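You operate a simulated robot arm through the tools that you are given. There is no shell and no other tool.

You are at the controls of a simulated robot arm. One attempt, no reset.

TASK
Lift the blue drum's pump: yellow valve shut, both coupling levers free.
Fine: shut the valve on the pump and let the feed gauge drop before the levers; the selector of the stirrer and the ratchet handle stay as they are.

Only the result counts: the job must be done as asked and must still hold three seconds after the hand-in. Knocking over, shifting, dropping, spilling or breaking anything else fails it.

THE ROBOT
A 7-joint arm with a two-finger parallel gripper on a trunk, on a base that drives. Base frame: it is fixed to the floor where the robot stands at the start and does not move with it; the origin is under the middle of the robot, x ahead of it, y to its left, z up; the surface under the hand at the start is at about z = 0.82. Lengths are in m, angles in degrees, forces in N, time in s.
With the tool pointing down near the work surface it reaches from about 0.1 to 0.52 m from the robot's upright axis, wherever it stands. Its first joint turns from -166.0 to 166.0 degrees. Places, roughly: blue drum [0.6, 0.3, 0.5]; ratchet handle of the blue drum [0.4, 0, 0.7]; selector of the stirrer [0.5, 0.4, 1.1]; silver pump on the blue drum [0.6, 0.1, 1.2]; stirrer side lever of the steel coupling on the bl [0.5, 0.2, 1]; valve side lever of the steel coupling on the blue [0.6, 0, 1]; yellow valve on the pump of the blue drum [0.6, 0, 1.1]. Payload 1.57 kg.
Tool frame: the origin (TCP) lies between the finger pads and is the grasp point; the fingertips stand 0.03 m ahead of it; z points along the fingers, y is the line along which they close. Largest opening 0.08 m; finger width 0.017, thickness 0.012; the body of the gripper, 0.04 by 0.082 m, starts 0.08 m behind the TCP.
Orientation is told as [roll, pitch, yaw] about the base's x, y, z axes, in that order, counted from this pose: with the fingers straight down and closing along the base's y, the tool's x points along the base's -x, its y along +y and its z along -z.

THE INTERFACE
- The arm moves only by the tool jog_arm. Its argument "rows" is a list of rows, each a list of 7 numbers: the shift along the tool's x, y, z in units of 40 mm (1.0 is 40 mm), then the turn, a rotation vector about the tool's x, y, z in units of 5 degrees (1.0 is 5 degrees), then the gripper command, from -1 (fully open) to 1 (shut), values between in proportion. In form: [[x, y, z, wx, wy, wz, grip], ...]. A call has 1 to 20 rows; each row shifts and turns the commanded pose from where the row before left it, along the tool's axes as they then stand. A call with a number of a shift or a turn outside -1 to 1 is refused whole. Each row takes 0.2 s and may step no farther than 0.05 m and 8.6 degrees from the row before; otherwise, or with a gripper value out of range, the whole call is refused. Where a pose cannot be reached the arm comes as near as it can. A force on the tool above 40 N (or 10 N above the force at the start of the call, whichever is more), or a blocked arm, ends the call early, and 0.2 s more pass. Each finger travels about 0.072 m/s and halts on what it meets, pressing with about 40 N; the grip force reading is that of the motor and also rises with nothing between the fingers. The clock runs only during rows and for 0.2 s after the last one: add rows that do not move to give the fingers time. The reply holds the time, the measured pose of the TCP, the force on the tool along the base axes, the opening and the grip force, in the units named above and with some noise, with the torque about the TCP (base axes, N m) and any sound that the robot's microphone picked up, and new pictures: "pictures" is both (left out), scene, wrist or none.
- Cameras (640 x 400 px; columns grow to the right, rows downward): "scene" is now at [0.253, 0.0134, 1.6484]; the picture's right is [0.17, -0.99, 0.00], its down [-0.64, -0.11, -0.76] and it looks along [0.75, 0.13, -0.65] (base axes); focal length 214 px, centre (320, 200). "wrist" rides on the gripper at [0.072, -0.007, -0.122] in the tool frame; the picture's right is [0.09, 1.00, 0.00], its down [-0.84, 0.08, -0.54] and it looks along [-0.54, 0.05, 0.84] (tool axes); focal length 238 px, centre (320, 200). There is no depth. A picture from a camera that has moved, and an enlarged one, comes with that camera's place and axes in the base frame and with its lens.
- raise_lower(by): slides the trunk up (or, below 0, down) by that many m; the arm and the scene camera ride with it, the base frame stays. It gives what a move gives, with no picture.
- base_move(legs): drives the robot by 1 to 6 legs, each [ahead, left, turn to the left] in m, m and degrees, along the robot's own axes; the way and the turn of a leg run together, so that a leg with both is an arc; at most 1.5 m and 180 degrees a leg. The arm and the cameras ride along, it lands a little off, and it stops where it bumps. It gives what a move gives, and a new picture of the scene camera.
- aim_head(pan, tilt): turns the head with the scene camera to pan (to the left, within 86 degrees either way) and tilt (down, from -29 to 69), counted from straight ahead of the robot. It gives what a move gives, and a new picture of the scene camera.
- zoom(camera, box): a new picture of the part [left, top, right, bottom] of that camera's present view, enlarged. It takes no simulated time.
- job_done(): hands the job in; it is judged then, once.

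Nothing tells you exact positions but the pictures and the camera data. Unless the task says otherwise, let go and move clear before handing in.

The tools are called after "Emit:" by a JSON object that holds its "name" and its "arguments". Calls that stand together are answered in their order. jog_arm: Moves the arm, as the interface text tells. Its arguments: {"type":"object","properties":{"rows":{"type":"array"},"pictures":{"type":"string","enum":["both","scene","wrist","none"]}},"required":["rows"]} The other tools are called the same way: raise_lower (by) slides the trunk up or down; base_move (legs) drives the base; aim_head (pan, tilt) turns the head that bears the scene camera; zoom (camera, box) takes an enlarged picture of a part of a camera's view; job_done () hands the job in.

At the start:

```text
time_s: 0.0
eef_pos: [0.4343, -0.038, 1.5494]
tcp_rot: [6.5, 4.8, 0.2]
force: [-1.2, 0.4, -0.1]
torque: [-0.01, -0.01, -0.02]
width: 0.0797
gripper_force: 0.0
trunk travel left (down, up): [-0.873, 0.117]
robot x, y, heading: [-0.0015, -0.0006, 0.4]
head pan, tilt: [9.5, 40.6]
```

scene: 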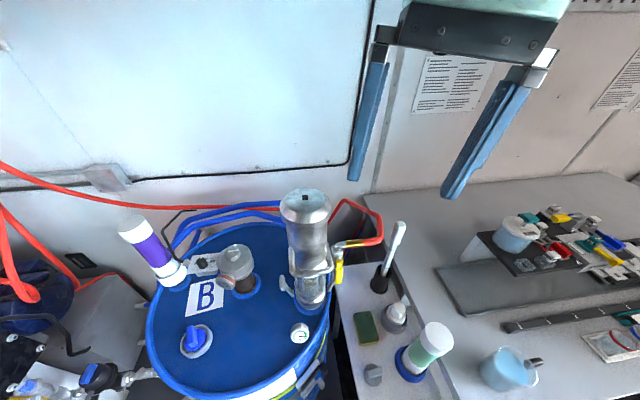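
wrist: 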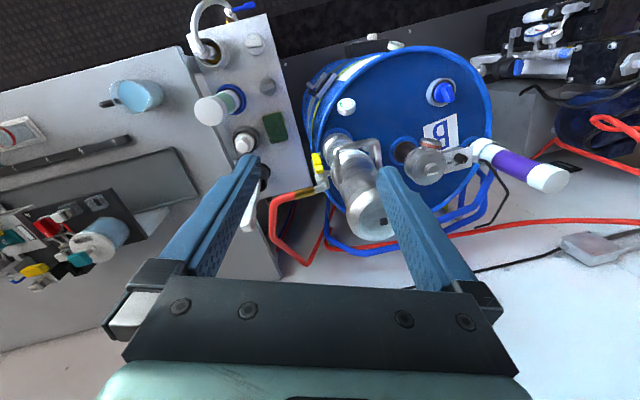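

I see the blue drum marked B with a silver pump at its right rear, a yellow valve on the pump's right side, and a coupling at the pump's foot. I'll zoom in before moving anything.

Emit:
{"name": "zoom", "arguments": {"camera": "scene", "box": [240, 170, 400, 330]}}

Emit:
{"name": "zoom", "arguments": {"camera": "wrist", "box": [290, 80, 450, 240]}}

Emit:
{"name": "zoom", "arguments": {"camera": "scene", "box": [120, 200, 360, 400]}}

```text
2.50 times, centred on (320, 250) of scene
camera zoom: at [0.253, 0.0134, 1.6484], right [0.17, -0.99, 0.0], down [-0.64, -0.11, -0.76], along [0.75, 0.13, -0.65], focal length 536 px, centre (320, 75)
```

zoom: 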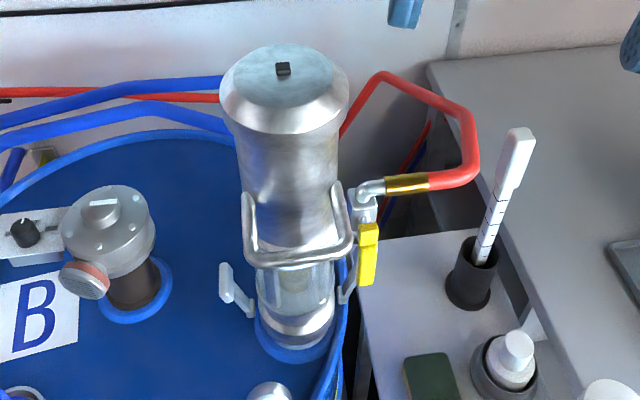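

```text
2.50 times, centred on (370, 160) of wrist
camera zoom: at [0.3717, -0.0574, 1.6764], right [-0.09, 0.99, 0.12], down [0.88, 0.02, 0.48], along [0.47, 0.14, -0.87], focal length 596 px, centre (195, 300)
```

zoom: 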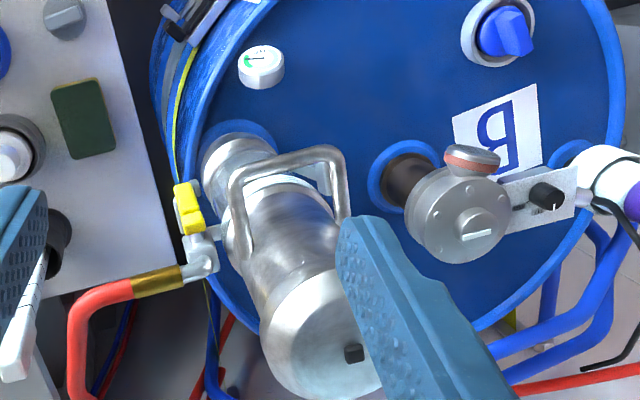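

```text
2.00 times, centred on (240, 300) of scene
camera zoom: at [0.253, 0.0134, 1.6484], right [0.17, -0.99, 0.0], down [-0.64, -0.11, -0.76], along [0.75, 0.13, -0.65], focal length 429 px, centre (480, 0)
```

zoom: 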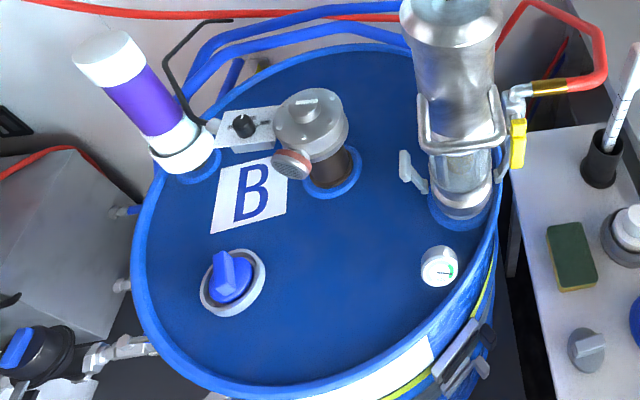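

The lid seems to sit at about z 0.9, the pump axis near (0.57, 0.10), and the yellow handle near (0.56, 0.02, 1.13), hanging roughly vertical. I'll take tighter zooms on the valve, the levers and the gauge.

Emit:
{"name": "zoom", "arguments": {"camera": "scene", "box": [310, 215, 360, 305]}}

Emit:
{"name": "zoom", "arguments": {"camera": "scene", "box": [270, 255, 350, 305]}}

Emit:
{"name": "zoom", "arguments": {"camera": "scene", "box": [280, 310, 320, 350]}}

Emit:
{"name": "zoom", "arguments": {"camera": "wrist", "box": [300, 80, 400, 180]}}

Emit:
{"name": "zoom", "arguments": {"camera": "scene", "box": [100, 200, 270, 310]}}

```text
4.44 times, centred on (335, 260) of scene
camera zoom: at [0.253, 0.0134, 1.6484], right [0.17, -0.99, 0.0], down [-0.64, -0.11, -0.76], along [0.75, 0.13, -0.65], focal length 953 px, centre (253, -67)
```

zoom: 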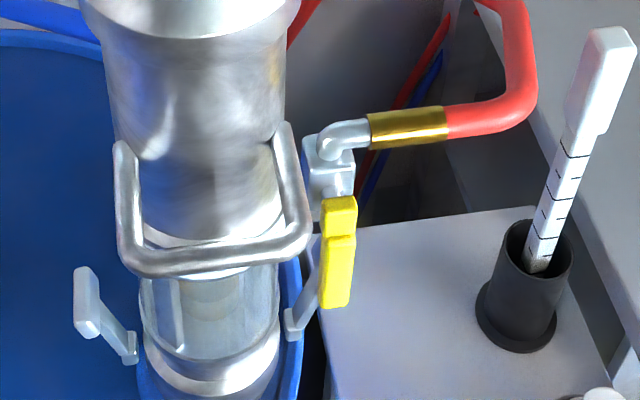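

```text
8.00 times, centred on (310, 280) of scene
camera zoom: at [0.253, 0.0134, 1.6484], right [0.17, -0.99, 0.0], down [-0.64, -0.11, -0.76], along [0.75, 0.13, -0.65], focal length 1716 px, centre (400, -440)
```

zoom: 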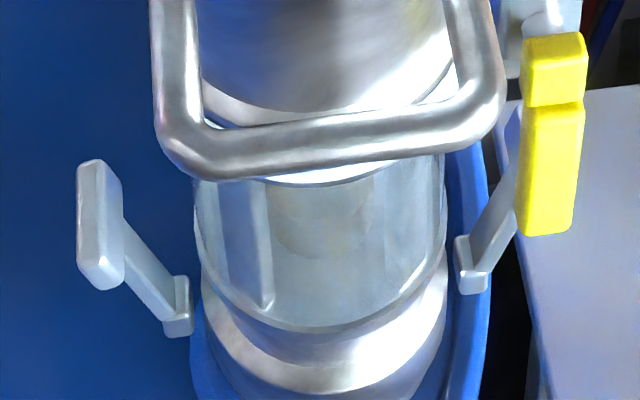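

```text
10.00 times, centred on (300, 330) of scene
camera zoom: at [0.253, 0.0134, 1.6484], right [0.17, -0.99, 0.0], down [-0.64, -0.11, -0.76], along [0.75, 0.13, -0.65], focal length 2145 px, centre (520, -1100)
```

zoom: 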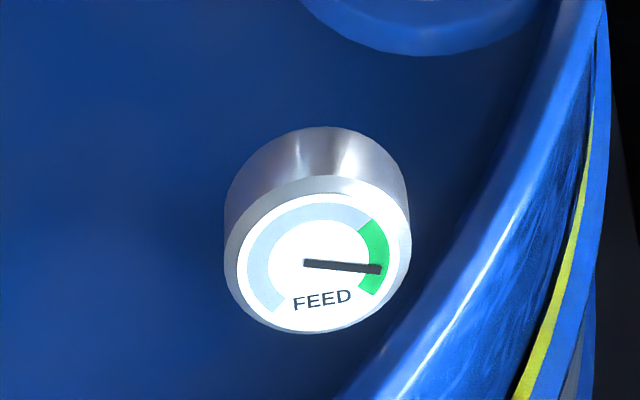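

```text
4.00 times, centred on (350, 130) of wrist
camera zoom: at [0.3717, -0.0574, 1.6764], right [-0.09, 0.99, 0.12], down [0.88, 0.02, 0.48], along [0.47, 0.14, -0.87], focal length 953 px, centre (200, 480)
```

zoom: 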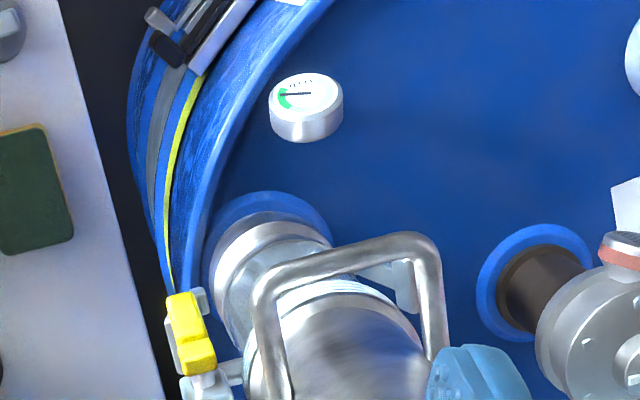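

```text
3.64 times, centred on (185, 255) of scene
camera zoom: at [0.253, 0.0134, 1.6484], right [0.17, -0.99, 0.0], down [-0.64, -0.11, -0.76], along [0.75, 0.13, -0.65], focal length 780 px, centre (811, 0)
```

zoom: 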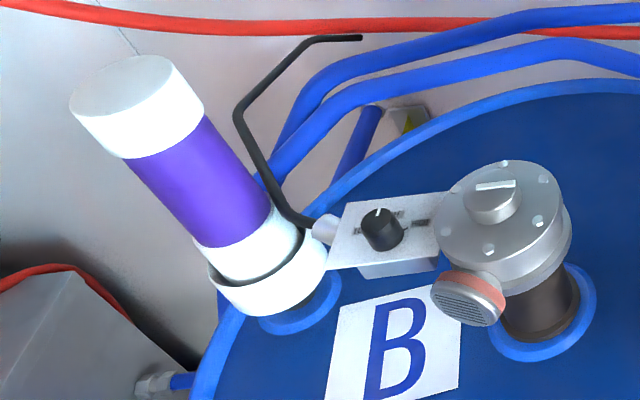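

The feed gauge currently reads in the green, and the yellow handle hangs in line with a vertical pipe, so it is open. Next I'll move the hand back and to the right, then lower the trunk for a side view of the coupling and valve.

Emit:
{"name": "jog_arm", "arguments": {"rows": [[0.8, -0.8, 0, 0, 0, 0, -1], [0.8, -0.8, 0, 0, 0, 0, -1], [0.8, -0.8, 0, 0, 0, 0, -1], [0, -0.9, 0, 0, 0, 0, -1], [0, -0.9, 0, 0, 0, 0, -1]], "pictures": "both"}}

```text
time_s: 0.6
eef_pos: [0.3873, -0.0377, 1.5247]
tcp_rot: [7.0, 8.5, 11.4]
force: [-0.6, 0.3, 0.0]
torque: [-0.02, -0.02, 0.01]
width: 0.0798
gripper_force: 0.1
trunk travel left (down, up): [-0.873, 0.117]
robot x, y, heading: [-0.0016, 0.0028, -0.1]
head pan, tilt: [9.5, 40.6]
stopped in row 3: the arm was blocked; the commanded pose is now the measured one
camera scene: at [0.2531, 0.014, 1.6484], right [0.17, -0.99, 0.0], down [-0.64, -0.11, -0.76], along [0.75, 0.13, -0.65], focal length 214 px, centre (320, 200)
camera wrist: at [0.3381, -0.0692, 1.6557], right [-0.27, 0.95, 0.13], down [0.89, 0.19, 0.42], along [0.37, 0.23, -0.9], focal length 238 px, centre (320, 200)
```

scene: 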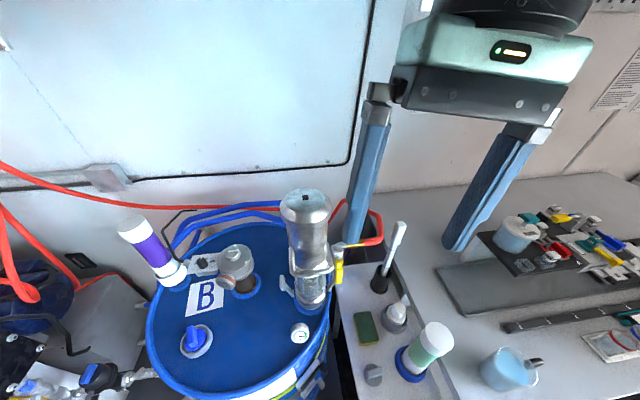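
wrist: 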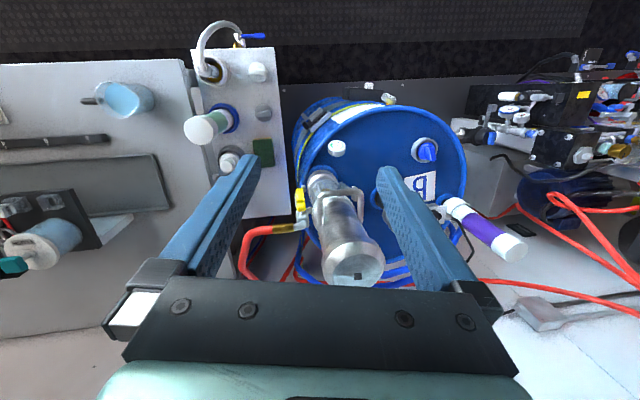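

The arm hit a limit on that move, so I'll use the base and trunk instead. I'll back off a little, then lower the trunk to look at the coupling from the side.

Emit:
{"name": "base_move", "arguments": {"legs": [[-0.3, 0, 0]]}}

Emit:
{"name": "raise_lower", "arguments": {"by": -0.35}}

Emit:
{"name": "aim_head", "arguments": {"pan": 5, "tilt": 15}}

```text
time_s: 2.6
eef_pos: [0.0951, -0.0379, 1.5247]
tcp_rot: [7.2, 8.4, 11.7]
force: [-0.2, 0.1, 0.1]
torque: [0.04, 0.03, 0.02]
width: 0.0801
gripper_force: 0.1
trunk travel left (down, up): [-0.873, 0.117]
robot x, y, heading: [-0.2877, -0.0048, 0.7]
head pan, tilt: [9.5, 40.6]
camera scene: at [-0.0381, 0.0142, 1.6483], right [0.17, -0.98, 0.0], down [-0.64, -0.11, -0.76], along [0.75, 0.13, -0.65], focal length 214 px, centre (320, 200)
```

scene: 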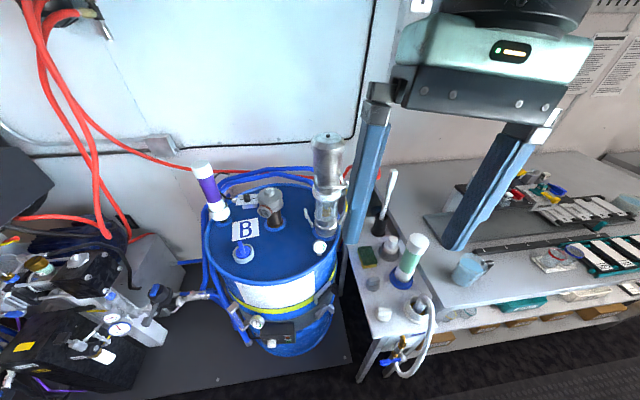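

```text
time_s: 6.1
eef_pos: [0.095, -0.0369, 1.1754]
tcp_rot: [7.1, 8.5, 11.9]
force: [-1.0, -0.4, 0.5]
torque: [0.01, -0.01, -0.01]
width: 0.0796
gripper_force: 0.0
trunk travel left (down, up): [-0.523, 0.467]
robot x, y, heading: [-0.2915, -0.0024, 0.5]
head pan, tilt: [9.5, 40.6]
```

```text
time_s: 7.0
eef_pos: [0.0964, -0.0372, 1.1743]
tcp_rot: [7.1, 8.4, 11.8]
force: [-0.3, -0.8, 0.5]
torque: [0.01, 0.01, 0.01]
width: 0.0801
gripper_force: 0.1
trunk travel left (down, up): [-0.523, 0.467]
robot x, y, heading: [-0.2876, -0.001, 0.5]
head pan, tilt: [5.0, 15.0]
camera scene: at [-0.0292, 0.0084, 1.3388], right [0.1, -1.0, 0.0], down [-0.26, -0.02, -0.97], along [0.96, 0.09, -0.26], focal length 214 px, centre (320, 200)
```

scene: 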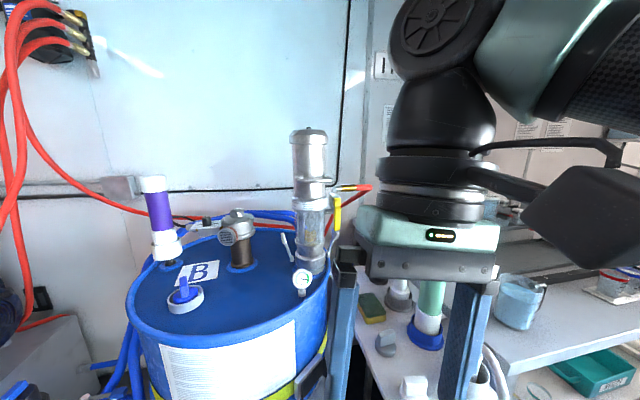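

Emit:
{"name": "zoom", "arguments": {"camera": "scene", "box": [260, 110, 380, 310]}}

Emit:
{"name": "zoom", "arguments": {"camera": "scene", "box": [275, 170, 355, 240]}}

Emit:
{"name": "zoom", "arguments": {"camera": "scene", "box": [275, 220, 355, 290]}}

```text
2.00 times, centred on (320, 210) of scene
camera zoom: at [-0.0292, 0.0084, 1.3388], right [0.1, -1.0, 0.0], down [-0.26, -0.02, -0.97], along [0.96, 0.09, -0.26], focal length 429 px, centre (320, 180)
```

zoom: 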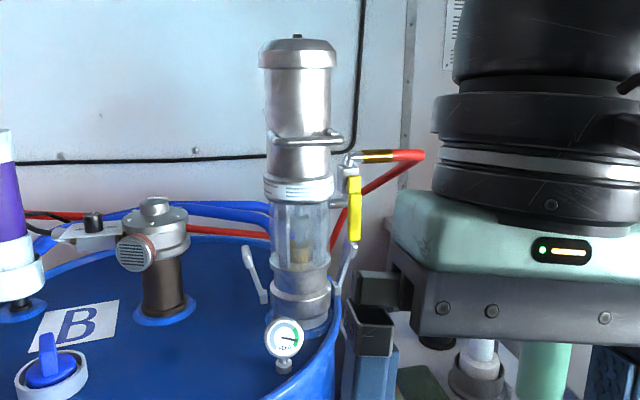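

```text
5.71 times, centred on (315, 205) of scene
camera zoom: at [-0.0292, 0.0084, 1.3388], right [0.1, -1.0, 0.0], down [-0.26, -0.02, -0.97], along [0.96, 0.09, -0.26], focal length 1226 px, centre (349, 171)
```

zoom: 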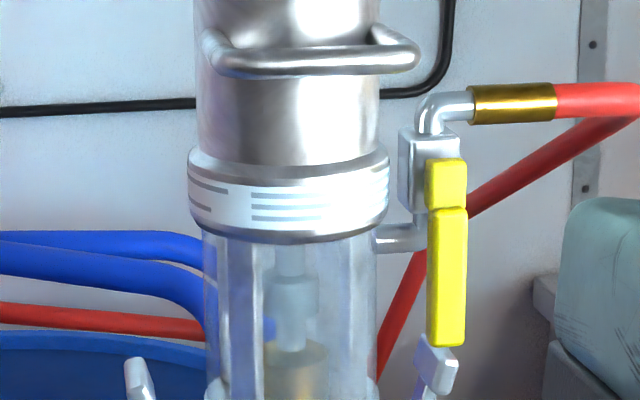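

```text
5.71 times, centred on (315, 255) of scene
camera zoom: at [-0.0292, 0.0084, 1.3388], right [0.1, -1.0, 0.0], down [-0.26, -0.02, -0.97], along [0.96, 0.09, -0.26], focal length 1226 px, centre (349, -114)
```

zoom: 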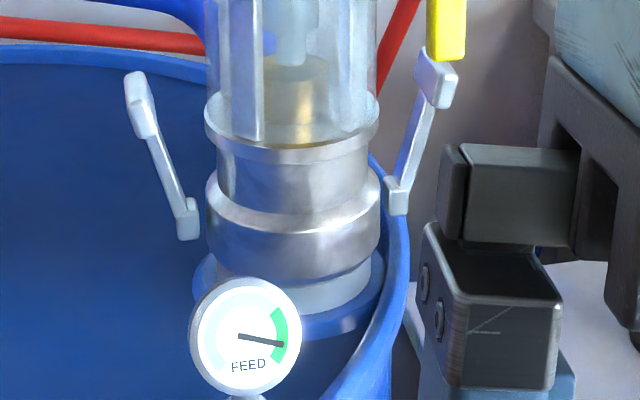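

The levers hinge near z 1.0, one on each side of the coupling, and lean outward and up. The yellow handle hangs in front of a vertical valve body, and the whole pump is yawed about 18° from the base axes. I'll turn the tool to point forward while I'm in free space, so I can work from the front.

Emit:
{"name": "jog_arm", "arguments": {"rows": [[-0.2, 0, 0, 0.71, -0.84, 0, -1], [-0.2, 0, 0, 0.71, -0.84, 0, -1], [-0.2, 0, 0, 0, 0, -0.62, -1], [-0.2, 0, 0, 0, 0, -0.62, -1], [-0.2, 0, 0.01, 0, -1, 0, -1], [-0.198, 0, 0.026, 0, -1, 0, -1], [-0.195, 0, 0.043, 0, -1, 0, -1], [-0.191, 0, 0.06, 0, -1, 0, -1], [-0.185, 0, 0.077, 0, -1, 0, -1], [-0.177, 0, 0.092, 0, -1, 0, -1]], "pictures": "scene"}}

```text
time_s: 9.2
eef_pos: [0.1724, -0.0153, 1.1713]
tcp_rot: [0.0, -30.0, 17.5]
force: [0.5, -0.6, 0.4]
torque: [0.01, -0.02, -0.02]
width: 0.0801
gripper_force: 0.1
trunk travel left (down, up): [-0.523, 0.467]
robot x, y, heading: [-0.2915, 0.0009, 0.4]
head pan, tilt: [5.0, 15.0]
camera scene: at [-0.0291, 0.0084, 1.3389], right [0.1, -1.0, 0.0], down [-0.26, -0.02, -0.97], along [0.96, 0.09, -0.26], focal length 214 px, centre (320, 200)
```

scene: 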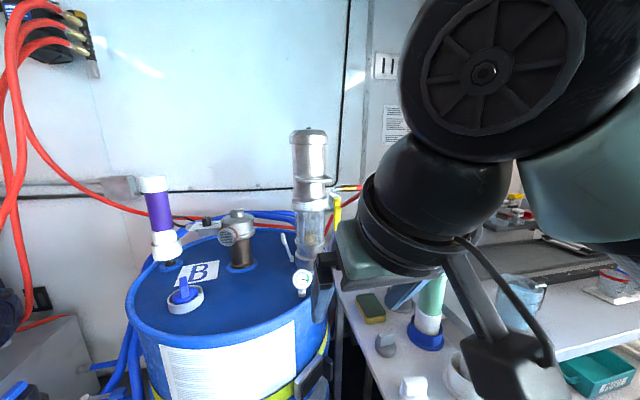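

That worked cleanly, so I'll keep pitching the tool toward horizontal while moving it forward.

Emit:
{"name": "jog_arm", "arguments": {"rows": [[-0.3, 0, 0.2, 0, -1, 0, -1], [-0.28, 0, 0.22, 0, -1, 0, -1], [-0.26, 0, 0.24, 0, -1, 0, -1], [-0.24, 0, 0.26, 0, -1, 0, -1], [-0.22, 0, 0.28, 0, -1, 0, -1], [-0.19, 0, 0.3, 0, -1, 0, -1], [-0.16, 0, 0.31, 0, -1, 0, -1], [-0.13, 0, 0.32, 0, -1, 0, -1], [-0.1, 0, 0.33, 0, -1, 0, -1], [-0.07, 0, 0.34, 0, -1, 0, -1], [-0.05, 0, 0.34, 0, -1, 0, -1], [-0.02, 0, 0.34, 0, -1, 0, -1]], "pictures": "both"}}

```text
time_s: 11.8
eef_pos: [0.333, 0.035, 1.1628]
tcp_rot: [-87.6, -90.0, 105.4]
force: [0.3, -0.2, 0.4]
torque: [0.03, -0.02, 0.02]
width: 0.0803
gripper_force: 0.2
trunk travel left (down, up): [-0.523, 0.467]
robot x, y, heading: [-0.2895, -0.0001, 0.4]
head pan, tilt: [5.0, 15.0]
camera scene: at [-0.029, 0.0085, 1.3388], right [0.1, -1.0, 0.0], down [-0.26, -0.02, -0.97], along [0.96, 0.09, -0.26], focal length 214 px, centre (320, 200)
camera wrist: at [0.2179, -0.0069, 1.0921], right [-0.3, 0.95, -0.09], down [-0.54, -0.09, 0.84], along [0.79, 0.3, 0.54], focal length 238 px, centre (320, 200)
```

scene: 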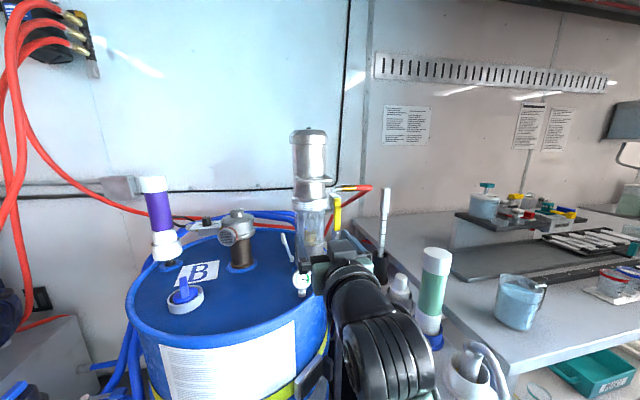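
wrist: 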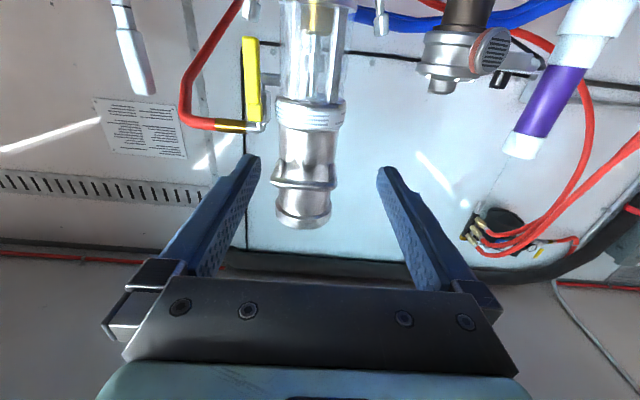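

The tool now points forward along the pump's own axis with the wrist camera underneath. I'll zoom in on the valve from here to refine the handle's position and depth.

Emit:
{"name": "zoom", "arguments": {"camera": "wrist", "box": [210, 0, 350, 140]}}

Emit:
{"name": "zoom", "arguments": {"camera": "scene", "box": [275, 170, 375, 300]}}

```text
2.86 times, centred on (280, 70) of wrist
camera zoom: at [0.2179, -0.0069, 1.0921], right [-0.3, 0.95, -0.09], down [-0.54, -0.09, 0.84], along [0.79, 0.3, 0.54], focal length 681 px, centre (434, 571)
```

zoom: 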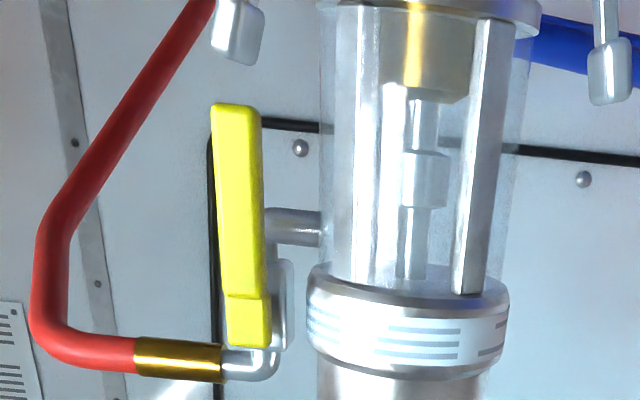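

```text
3.08 times, centred on (325, 235) of scene
camera zoom: at [-0.029, 0.0085, 1.3388], right [0.1, -1.0, 0.0], down [-0.26, -0.02, -0.97], along [0.96, 0.09, -0.26], focal length 660 px, centre (305, 92)
```

zoom: 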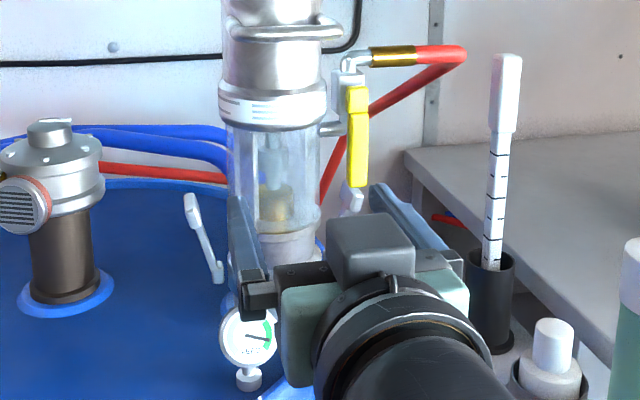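

Handle tip is near (0.557, 0.015, 1.09) and the hub near (0.56, 0.017, 1.175), with the spindle along the tool's pointing direction. Before driving in, I'll tilt the head down to check where the arm's links are relative to the drum.

Emit:
{"name": "aim_head", "arguments": {"pan": -5, "tilt": 45}}

```text
time_s: 12.7
eef_pos: [0.3327, 0.0337, 1.1633]
tcp_rot: [-33.3, -89.9, 50.8]
force: [-0.3, 0.4, 0.2]
torque: [-0.03, -0.01, 0.04]
width: 0.0801
gripper_force: 0.0
trunk travel left (down, up): [-0.523, 0.467]
robot x, y, heading: [-0.2891, -0.0006, 0.7]
head pan, tilt: [-5.0, 45.0]
camera scene: at [-0.041, -0.0069, 1.2921], right [-0.08, -1.0, 0.0], down [-0.7, 0.06, -0.71], along [0.71, -0.06, -0.71], focal length 214 px, centre (320, 200)
```

scene: 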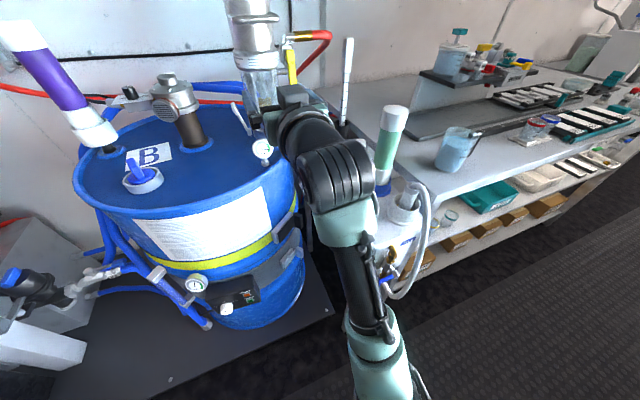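

The forearm runs low on the right and clears the drum and the side cart. I'll line the hand up with the handle sideways and in height, part-close the fingers, then drive forward partway.

Emit:
{"name": "jog_arm", "arguments": {"rows": [[0.67, -0.55, 0, 0, 0, 0, -0.1], [0.67, -0.55, 0, 0, 0, 0, -0.1], [0, 0, 0, 0, 0, 0, -0.1]], "pictures": "none"}}

Emit:
{"name": "base_move", "arguments": {"legs": [[0.12, 0, 0]]}}

Emit:
{"name": "aim_head", "arguments": {"pan": 2, "tilt": 28}}

Emit:
{"name": "zoom", "arguments": {"camera": "wrist", "box": [160, 0, 480, 200]}}

```text
time_s: 13.5
eef_pos: [0.345, -0.0065, 1.1103]
tcp_rot: [-55.2, -89.9, 72.9]
force: [-0.7, 0.7, -0.8]
torque: [0.02, 0.01, 0.0]
width: 0.0443
gripper_force: 0.1
trunk travel left (down, up): [-0.523, 0.467]
robot x, y, heading: [-0.2939, -0.0027, 0.5]
head pan, tilt: [-5.0, 45.0]
```

```text
time_s: 14.8
eef_pos: [0.4662, -0.0059, 1.1107]
tcp_rot: [-26.4, -89.9, 43.8]
force: [0.3, 0.5, -0.1]
torque: [0.01, -0.02, -0.02]
width: 0.0439
gripper_force: 0.0
trunk travel left (down, up): [-0.523, 0.467]
robot x, y, heading: [-0.1727, -0.0041, 0.4]
head pan, tilt: [-5.0, 45.0]
camera scene: at [0.0807, -0.0062, 1.2918], right [-0.08, -1.0, 0.0], down [-0.71, 0.06, -0.71], along [0.7, -0.06, -0.71], focal length 214 px, centre (320, 200)
```

scene: 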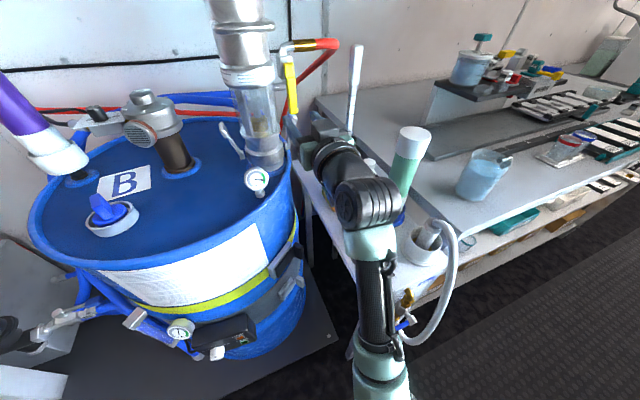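

```text
time_s: 15.6
eef_pos: [0.4656, -0.0064, 1.1108]
tcp_rot: [-43.3, -90.0, 60.8]
force: [-0.5, -1.0, -0.1]
torque: [0.0, 0.02, -0.02]
width: 0.044
gripper_force: 0.1
trunk travel left (down, up): [-0.523, 0.467]
robot x, y, heading: [-0.172, -0.0001, 0.2]
head pan, tilt: [2.0, 28.0]
camera scene: at [0.09, 0.0041, 1.3177], right [0.04, -1.0, 0.0], down [-0.47, -0.02, -0.88], along [0.88, 0.04, -0.47], focal length 214 px, centre (320, 200)
```

scene: 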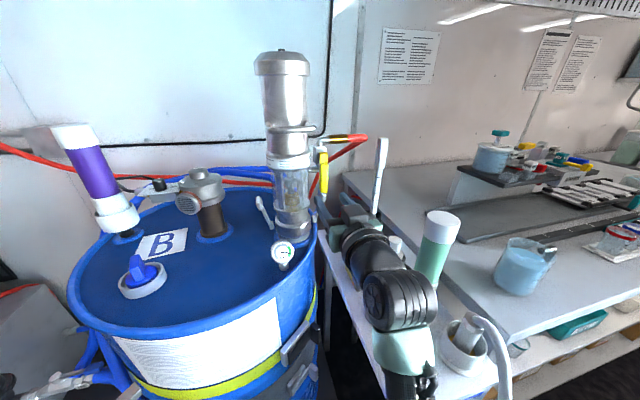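

```text
2.00 times, centred on (320, 100) of wrist
camera zoom: at [0.3511, -0.0488, 1.0401], right [-0.3, 0.95, -0.09], down [-0.54, -0.09, 0.84], along [0.79, 0.3, 0.54], focal length 477 px, centre (320, 400)
```

zoom: 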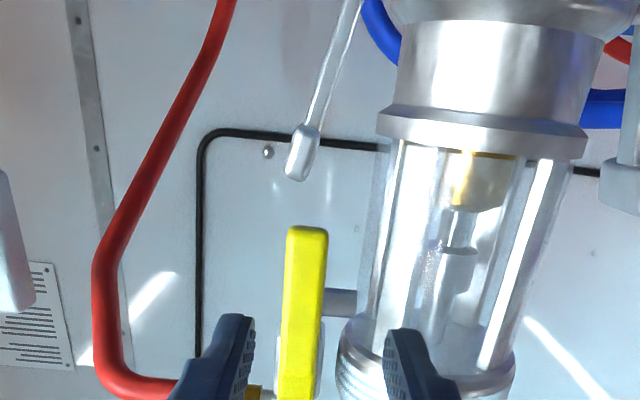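

The handle is lined up between the fingers. I'll shift slightly and advance most of the way, then check.

Emit:
{"name": "jog_arm", "arguments": {"rows": [[0, -0.2, 0, 0, 0, 0, -0.1], [0, 0, 0.5, 0, 0, 0, -0.1], [0, 0, 0.5, 0, 0, 0, -0.1], [0, 0, 0.3, 0, 0, 0, -0.1]], "pictures": "wrist"}}

Emit:
{"name": "zoom", "arguments": {"camera": "scene", "box": [260, 120, 400, 240]}}

```text
time_s: 16.6
eef_pos: [0.5174, 0.001, 1.1098]
tcp_rot: [-35.3, -89.9, 52.8]
force: [-0.4, 0.6, 0.2]
torque: [-0.03, 0.01, 0.0]
width: 0.0442
gripper_force: 0.1
trunk travel left (down, up): [-0.523, 0.467]
robot x, y, heading: [-0.1724, 0.0017, 0.2]
head pan, tilt: [2.0, 28.0]
camera wrist: at [0.4025, -0.041, 1.0394], right [-0.3, 0.95, -0.09], down [-0.54, -0.09, 0.84], along [0.79, 0.3, 0.54], focal length 238 px, centre (320, 200)
```

wrist: 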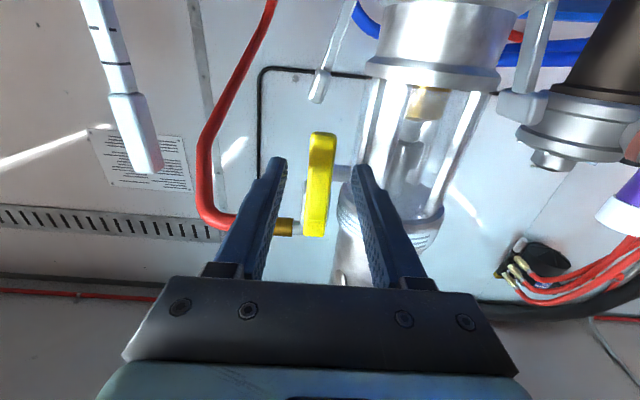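

```text
3.33 times, centred on (330, 180) of scene
camera zoom: at [0.0901, 0.0042, 1.3178], right [0.04, -1.0, 0.0], down [-0.47, -0.02, -0.88], along [0.88, 0.04, -0.47], focal length 715 px, centre (287, 267)
```

zoom: 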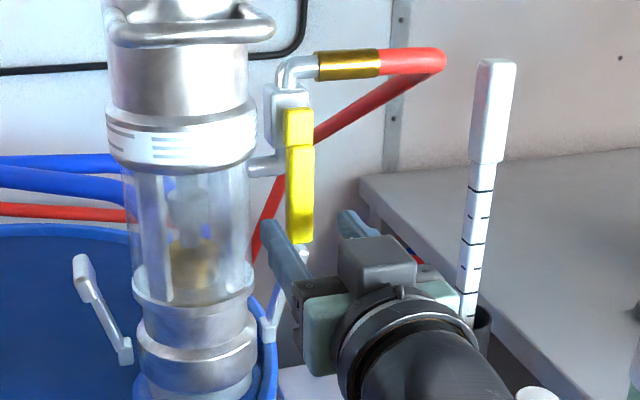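

The fingers straddle the handle. I'll advance the last 25 mm so the tips reach past its front face.

Emit:
{"name": "jog_arm", "arguments": {"rows": [[0, 0.03, 0.33, 0, 0, 0, -0.1], [0, 0, 0.33, 0, 0, 0, -0.1]], "pictures": "wrist"}}

Emit:
{"name": "zoom", "arguments": {"camera": "scene", "box": [290, 130, 370, 200]}}

Emit:
{"name": "zoom", "arguments": {"camera": "wrist", "box": [250, 100, 410, 260]}}

```text
time_s: 17.2
eef_pos: [0.5424, 0.0109, 1.1114]
tcp_rot: [-58.5, -89.9, 75.9]
force: [-1.3, -0.2, -0.1]
torque: [-0.02, -0.01, 0.03]
width: 0.0435
gripper_force: 0.0
trunk travel left (down, up): [-0.523, 0.467]
robot x, y, heading: [-0.1668, 0.0008, 0.5]
head pan, tilt: [2.0, 28.0]
camera wrist: at [0.4271, -0.0312, 1.0404], right [-0.3, 0.95, -0.09], down [-0.54, -0.09, 0.84], along [0.79, 0.3, 0.54], focal length 238 px, centre (320, 200)
```

wrist: 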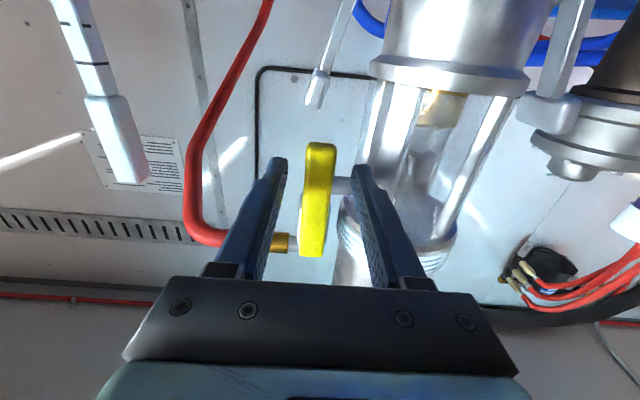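

```text
5.71 times, centred on (330, 165) of scene
camera zoom: at [0.0897, 0.0038, 1.3179], right [0.04, -1.0, 0.0], down [-0.47, -0.02, -0.88], along [0.88, 0.04, -0.47], focal length 1226 px, centre (263, 400)
```

zoom: 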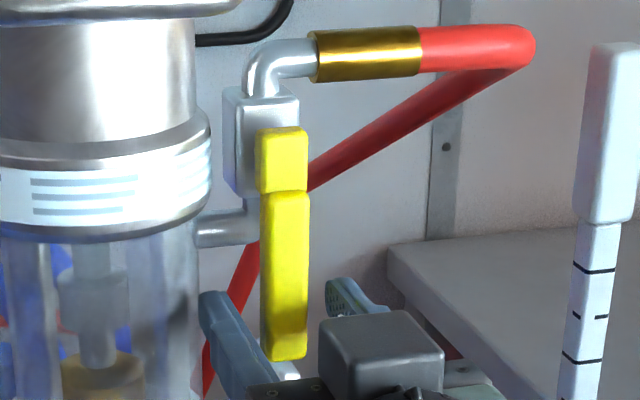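

```text
2.50 times, centred on (330, 180) of wrist
camera zoom: at [0.4271, -0.0312, 1.0404], right [-0.3, 0.95, -0.09], down [-0.54, -0.09, 0.84], along [0.79, 0.3, 0.54], focal length 596 px, centre (295, 250)
```

zoom: 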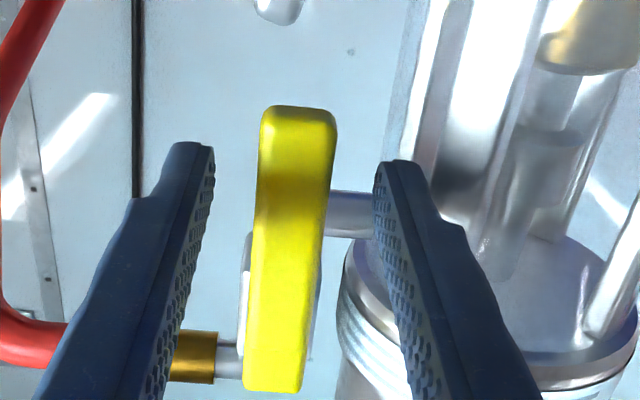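

The fingers are centred on the handle with the tips past its front. I'll close them into a loose cage around it and start swinging it out to the right around the hub.

Emit:
{"name": "jog_arm", "arguments": {"rows": [[0, 0, 0, 0, 0, 0, 0.4], [0, 0, 0, 0, 0, 0, 0.4], [-0.006, -0.139, 0, 0, 0, -1, 0.4], [-0.006, -0.139, 0, 0, 0, -1, 0.4], [-0.006, -0.139, 0, 0, 0, -1, 0.4], [-0.006, -0.139, 0, 0, 0, -1, 0.4]], "pictures": "both"}}

Emit:
{"name": "zoom", "arguments": {"camera": "scene", "box": [290, 130, 370, 200]}}

```text
time_s: 18.6
eef_pos: [0.5494, -0.0118, 1.1156]
tcp_rot: [-89.7, -69.8, 107.2]
force: [0.3, -0.4, -0.6]
torque: [0.0, -0.02, 0.01]
width: 0.0243
gripper_force: 0.5
trunk travel left (down, up): [-0.523, 0.467]
robot x, y, heading: [-0.1668, -0.0005, 0.6]
head pan, tilt: [2.0, 28.0]
camera scene: at [0.09, 0.0041, 1.3178], right [0.04, -1.0, 0.0], down [-0.47, -0.02, -0.88], along [0.88, 0.04, -0.47], focal length 214 px, centre (320, 200)
camera wrist: at [0.4416, -0.0765, 1.051], right [-0.27, 0.86, -0.43], down [-0.62, 0.18, 0.76], along [0.73, 0.47, 0.49], focal length 238 px, centre (320, 200)
```

scene: 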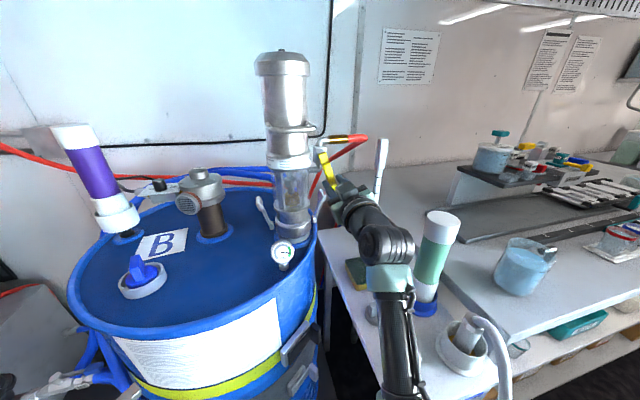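
wrist: 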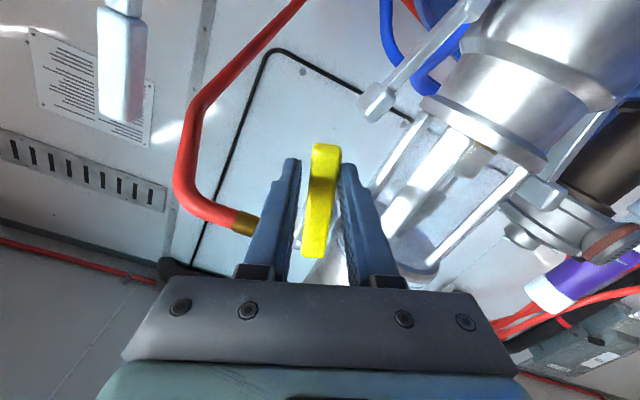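

```text
5.71 times, centred on (330, 165) of scene
camera zoom: at [0.09, 0.0041, 1.3178], right [0.04, -1.0, 0.0], down [-0.47, -0.02, -0.88], along [0.88, 0.04, -0.47], focal length 1226 px, centre (263, 400)
```

zoom: 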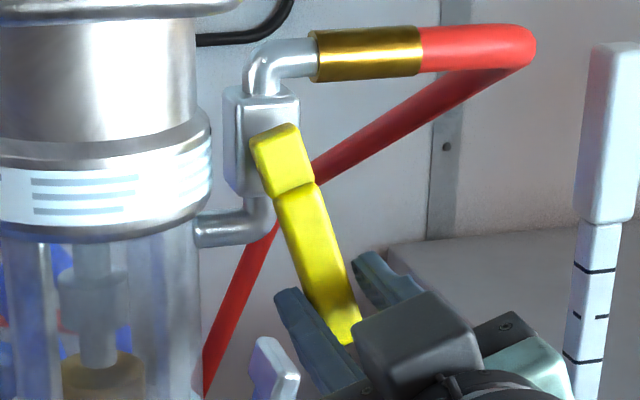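

The handle is swinging out to the right with almost no resistance. I'll continue along the arc.

Emit:
{"name": "jog_arm", "arguments": {"rows": [[-0.006, -0.139, 0, 0, 0, -1, 0.4], [-0.006, -0.139, 0, 0, 0, -1, 0.4], [-0.006, -0.139, 0, 0, 0, -1, 0.4], [-0.006, -0.139, 0, 0, 0, -1, 0.4], [-0.006, -0.139, 0, 0, 0, -1, 0.4], [-0.006, -0.139, 0, 0, 0, -1, 0.4], [-0.006, -0.139, 0, 0, 0, -1, 0.4]], "pictures": "both"}}

Emit:
{"name": "zoom", "arguments": {"camera": "scene", "box": [290, 120, 390, 210]}}

```text
time_s: 20.2
eef_pos: [0.5587, -0.0401, 1.1377]
tcp_rot: [-90.0, -34.9, 107.3]
force: [0.8, -0.8, -0.6]
torque: [0.02, -0.01, -0.02]
width: 0.0243
gripper_force: 0.1
trunk travel left (down, up): [-0.523, 0.467]
robot x, y, heading: [-0.171, -0.0004, 0.6]
head pan, tilt: [2.0, 28.0]
camera scene: at [0.09, 0.0041, 1.3178], right [0.04, -1.0, 0.0], down [-0.47, -0.02, -0.88], along [0.88, 0.04, -0.47], focal length 214 px, centre (320, 200)
camera wrist: at [0.4604, -0.1358, 1.1033], right [-0.15, 0.47, -0.87], down [-0.74, 0.54, 0.41], along [0.66, 0.7, 0.27], focal length 238 px, centre (320, 200)
```

scene: 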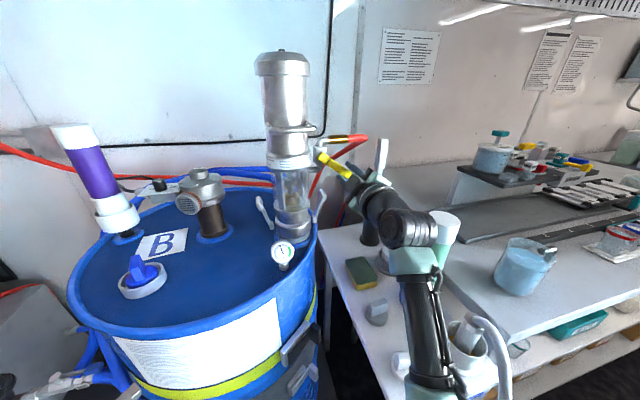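
wrist: 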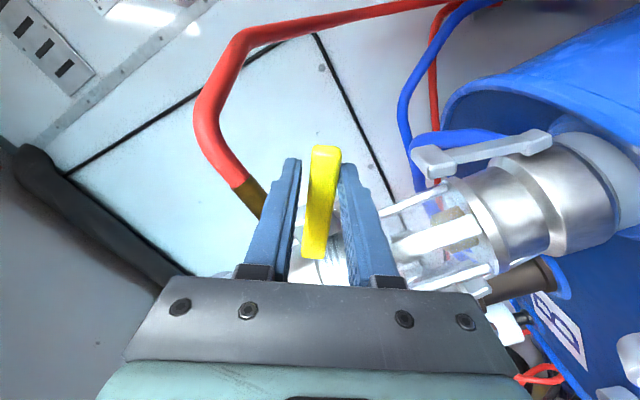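

```text
4.44 times, centred on (340, 165) of scene
camera zoom: at [0.09, 0.0041, 1.3178], right [0.04, -1.0, 0.0], down [-0.47, -0.02, -0.88], along [0.88, 0.04, -0.47], focal length 953 px, centre (231, 356)
```

zoom: 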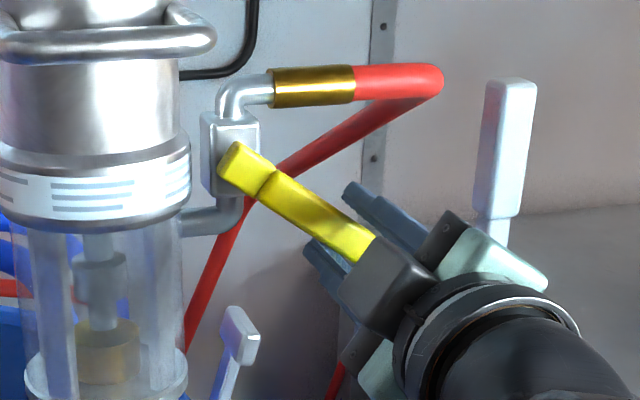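

The handle is at about 55° with negligible force and everything around is clear. I'll continue to about 90°.

Emit:
{"name": "jog_arm", "arguments": {"rows": [[-0.006, -0.139, 0, 0, 0, -1, 0.4], [-0.006, -0.139, 0, 0, 0, -1, 0.4], [-0.006, -0.139, 0, 0, 0, -1, 0.4], [-0.006, -0.139, 0, 0, 0, -1, 0.4], [-0.006, -0.139, 0, 0, 0, -1, 0.4], [-0.006, -0.139, 0, 0, 0, -1, 0.4], [-0.006, -0.139, 0, 0, 0, -1, 0.4]], "pictures": "both"}}

Emit:
{"name": "zoom", "arguments": {"camera": "scene", "box": [290, 120, 390, 210]}}

```text
time_s: 21.8
eef_pos: [0.562, -0.0518, 1.1746]
tcp_rot: [-90.0, 0.2, 107.4]
force: [0.0, -0.6, -0.1]
torque: [0.0, 0.0, -0.01]
width: 0.0239
gripper_force: 0.0
trunk travel left (down, up): [-0.523, 0.467]
robot x, y, heading: [-0.169, 0.0004, 0.1]
head pan, tilt: [2.0, 28.0]
camera scene: at [0.0899, 0.0041, 1.3178], right [0.04, -1.0, 0.0], down [-0.47, -0.02, -0.88], along [0.88, 0.04, -0.47], focal length 214 px, centre (320, 200)
camera wrist: at [0.4667, -0.1556, 1.1828], right [0.03, -0.09, -1.0], down [-0.77, 0.64, -0.08], along [0.64, 0.77, -0.05], focal length 238 px, centre (320, 200)
```

scene: 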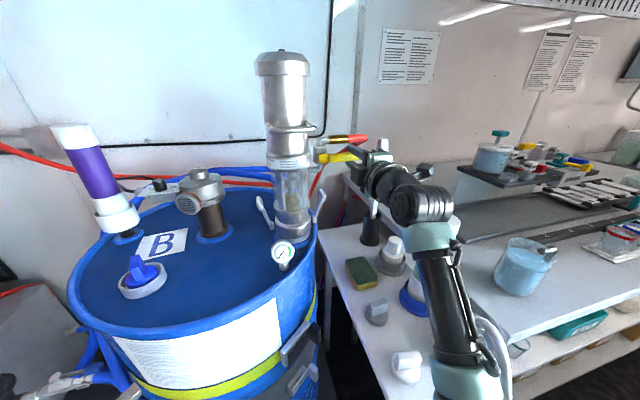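
wrist: 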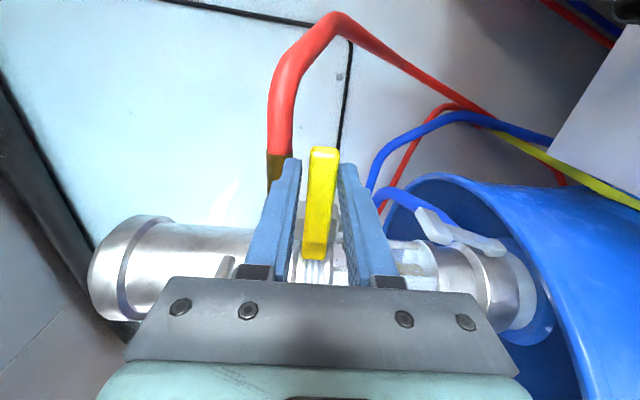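

```text
4.44 times, centred on (340, 165) of scene
camera zoom: at [0.0899, 0.0041, 1.3178], right [0.04, -1.0, 0.0], down [-0.47, -0.02, -0.88], along [0.88, 0.04, -0.47], focal length 953 px, centre (231, 356)
```

zoom: 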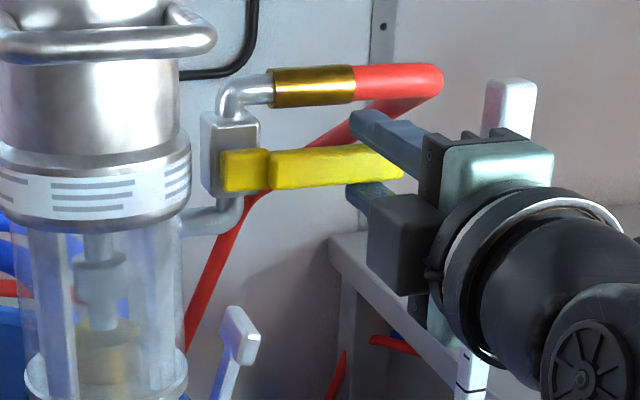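

The handle now looks about horizontal. I'll check the gauge, then nudge it a few more degrees to find the end stop.

Emit:
{"name": "zoom", "arguments": {"camera": "scene", "box": [262, 232, 302, 272]}}

Emit:
{"name": "jog_arm", "arguments": {"rows": [[-0.001, -0.056, 0, 0, 0, -0.4, 0.4], [-0.001, -0.056, 0, 0, 0, -0.4, 0.4]], "pictures": "wrist"}}

Emit:
{"name": "zoom", "arguments": {"camera": "scene", "box": [262, 232, 302, 272]}}

Emit:
{"name": "zoom", "arguments": {"camera": "wrist", "box": [250, 120, 400, 270]}}

```text
10.00 times, centred on (282, 252) of scene
camera zoom: at [0.0899, 0.0041, 1.3178], right [0.04, -1.0, 0.0], down [-0.47, -0.02, -0.88], along [0.88, 0.04, -0.47], focal length 2145 px, centre (700, -320)
```

zoom: 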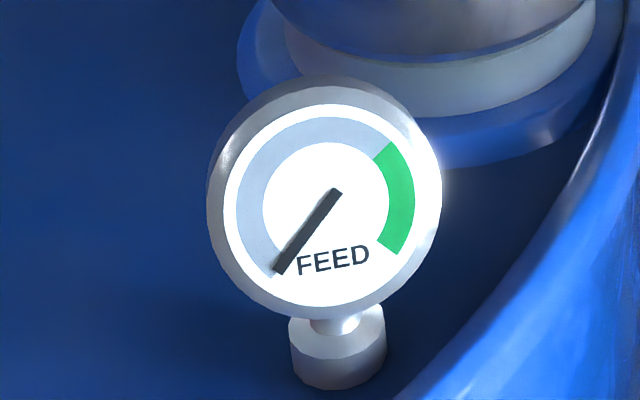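

```text
time_s: 22.4
eef_pos: [0.5619, -0.0499, 1.1778]
tcp_rot: [-89.7, 4.0, 107.5]
force: [-1.7, 0.2, -4.7]
torque: [0.09, 0.1, 0.04]
width: 0.0277
gripper_force: 2.0
trunk travel left (down, up): [-0.523, 0.467]
robot x, y, heading: [-0.1696, -0.0033, 0.4]
head pan, tilt: [2.0, 28.0]
camera wrist: at [0.467, -0.1543, 1.1907], right [0.04, -0.16, -0.99], down [-0.77, 0.63, -0.13], along [0.64, 0.76, -0.09], focal length 238 px, centre (320, 200)
```

wrist: 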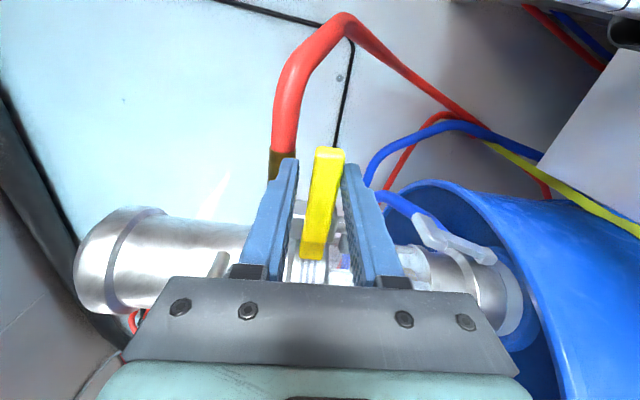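

```text
10.00 times, centred on (282, 252) of scene
camera zoom: at [0.0903, 0.0042, 1.3177], right [0.04, -1.0, 0.0], down [-0.47, -0.02, -0.88], along [0.88, 0.04, -0.47], focal length 2145 px, centre (700, -320)
```

zoom: 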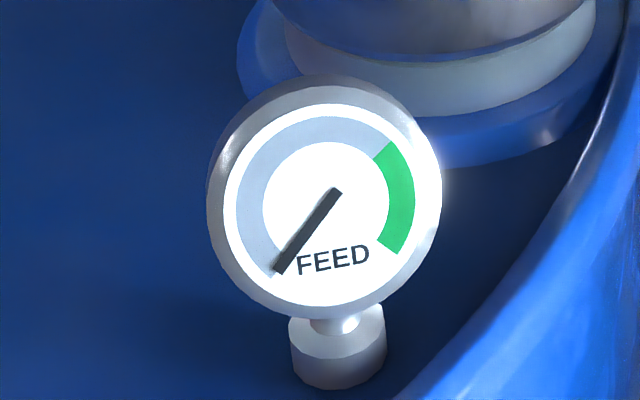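

```text
2.67 times, centred on (325, 195) of wrist
camera zoom: at [0.467, -0.1543, 1.1907], right [0.04, -0.16, -0.99], down [-0.77, 0.63, -0.13], along [0.64, 0.76, -0.09], focal length 636 px, centre (307, 213)
```

zoom: 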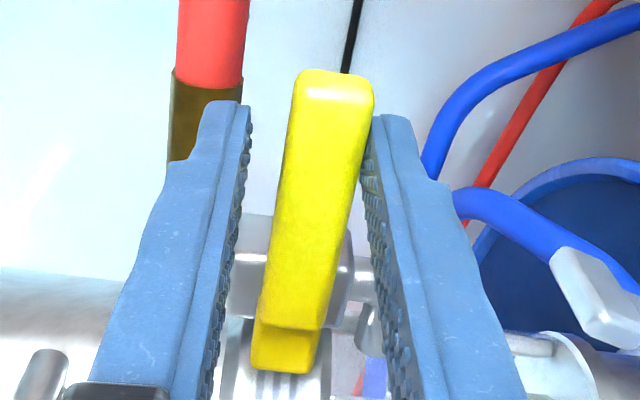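

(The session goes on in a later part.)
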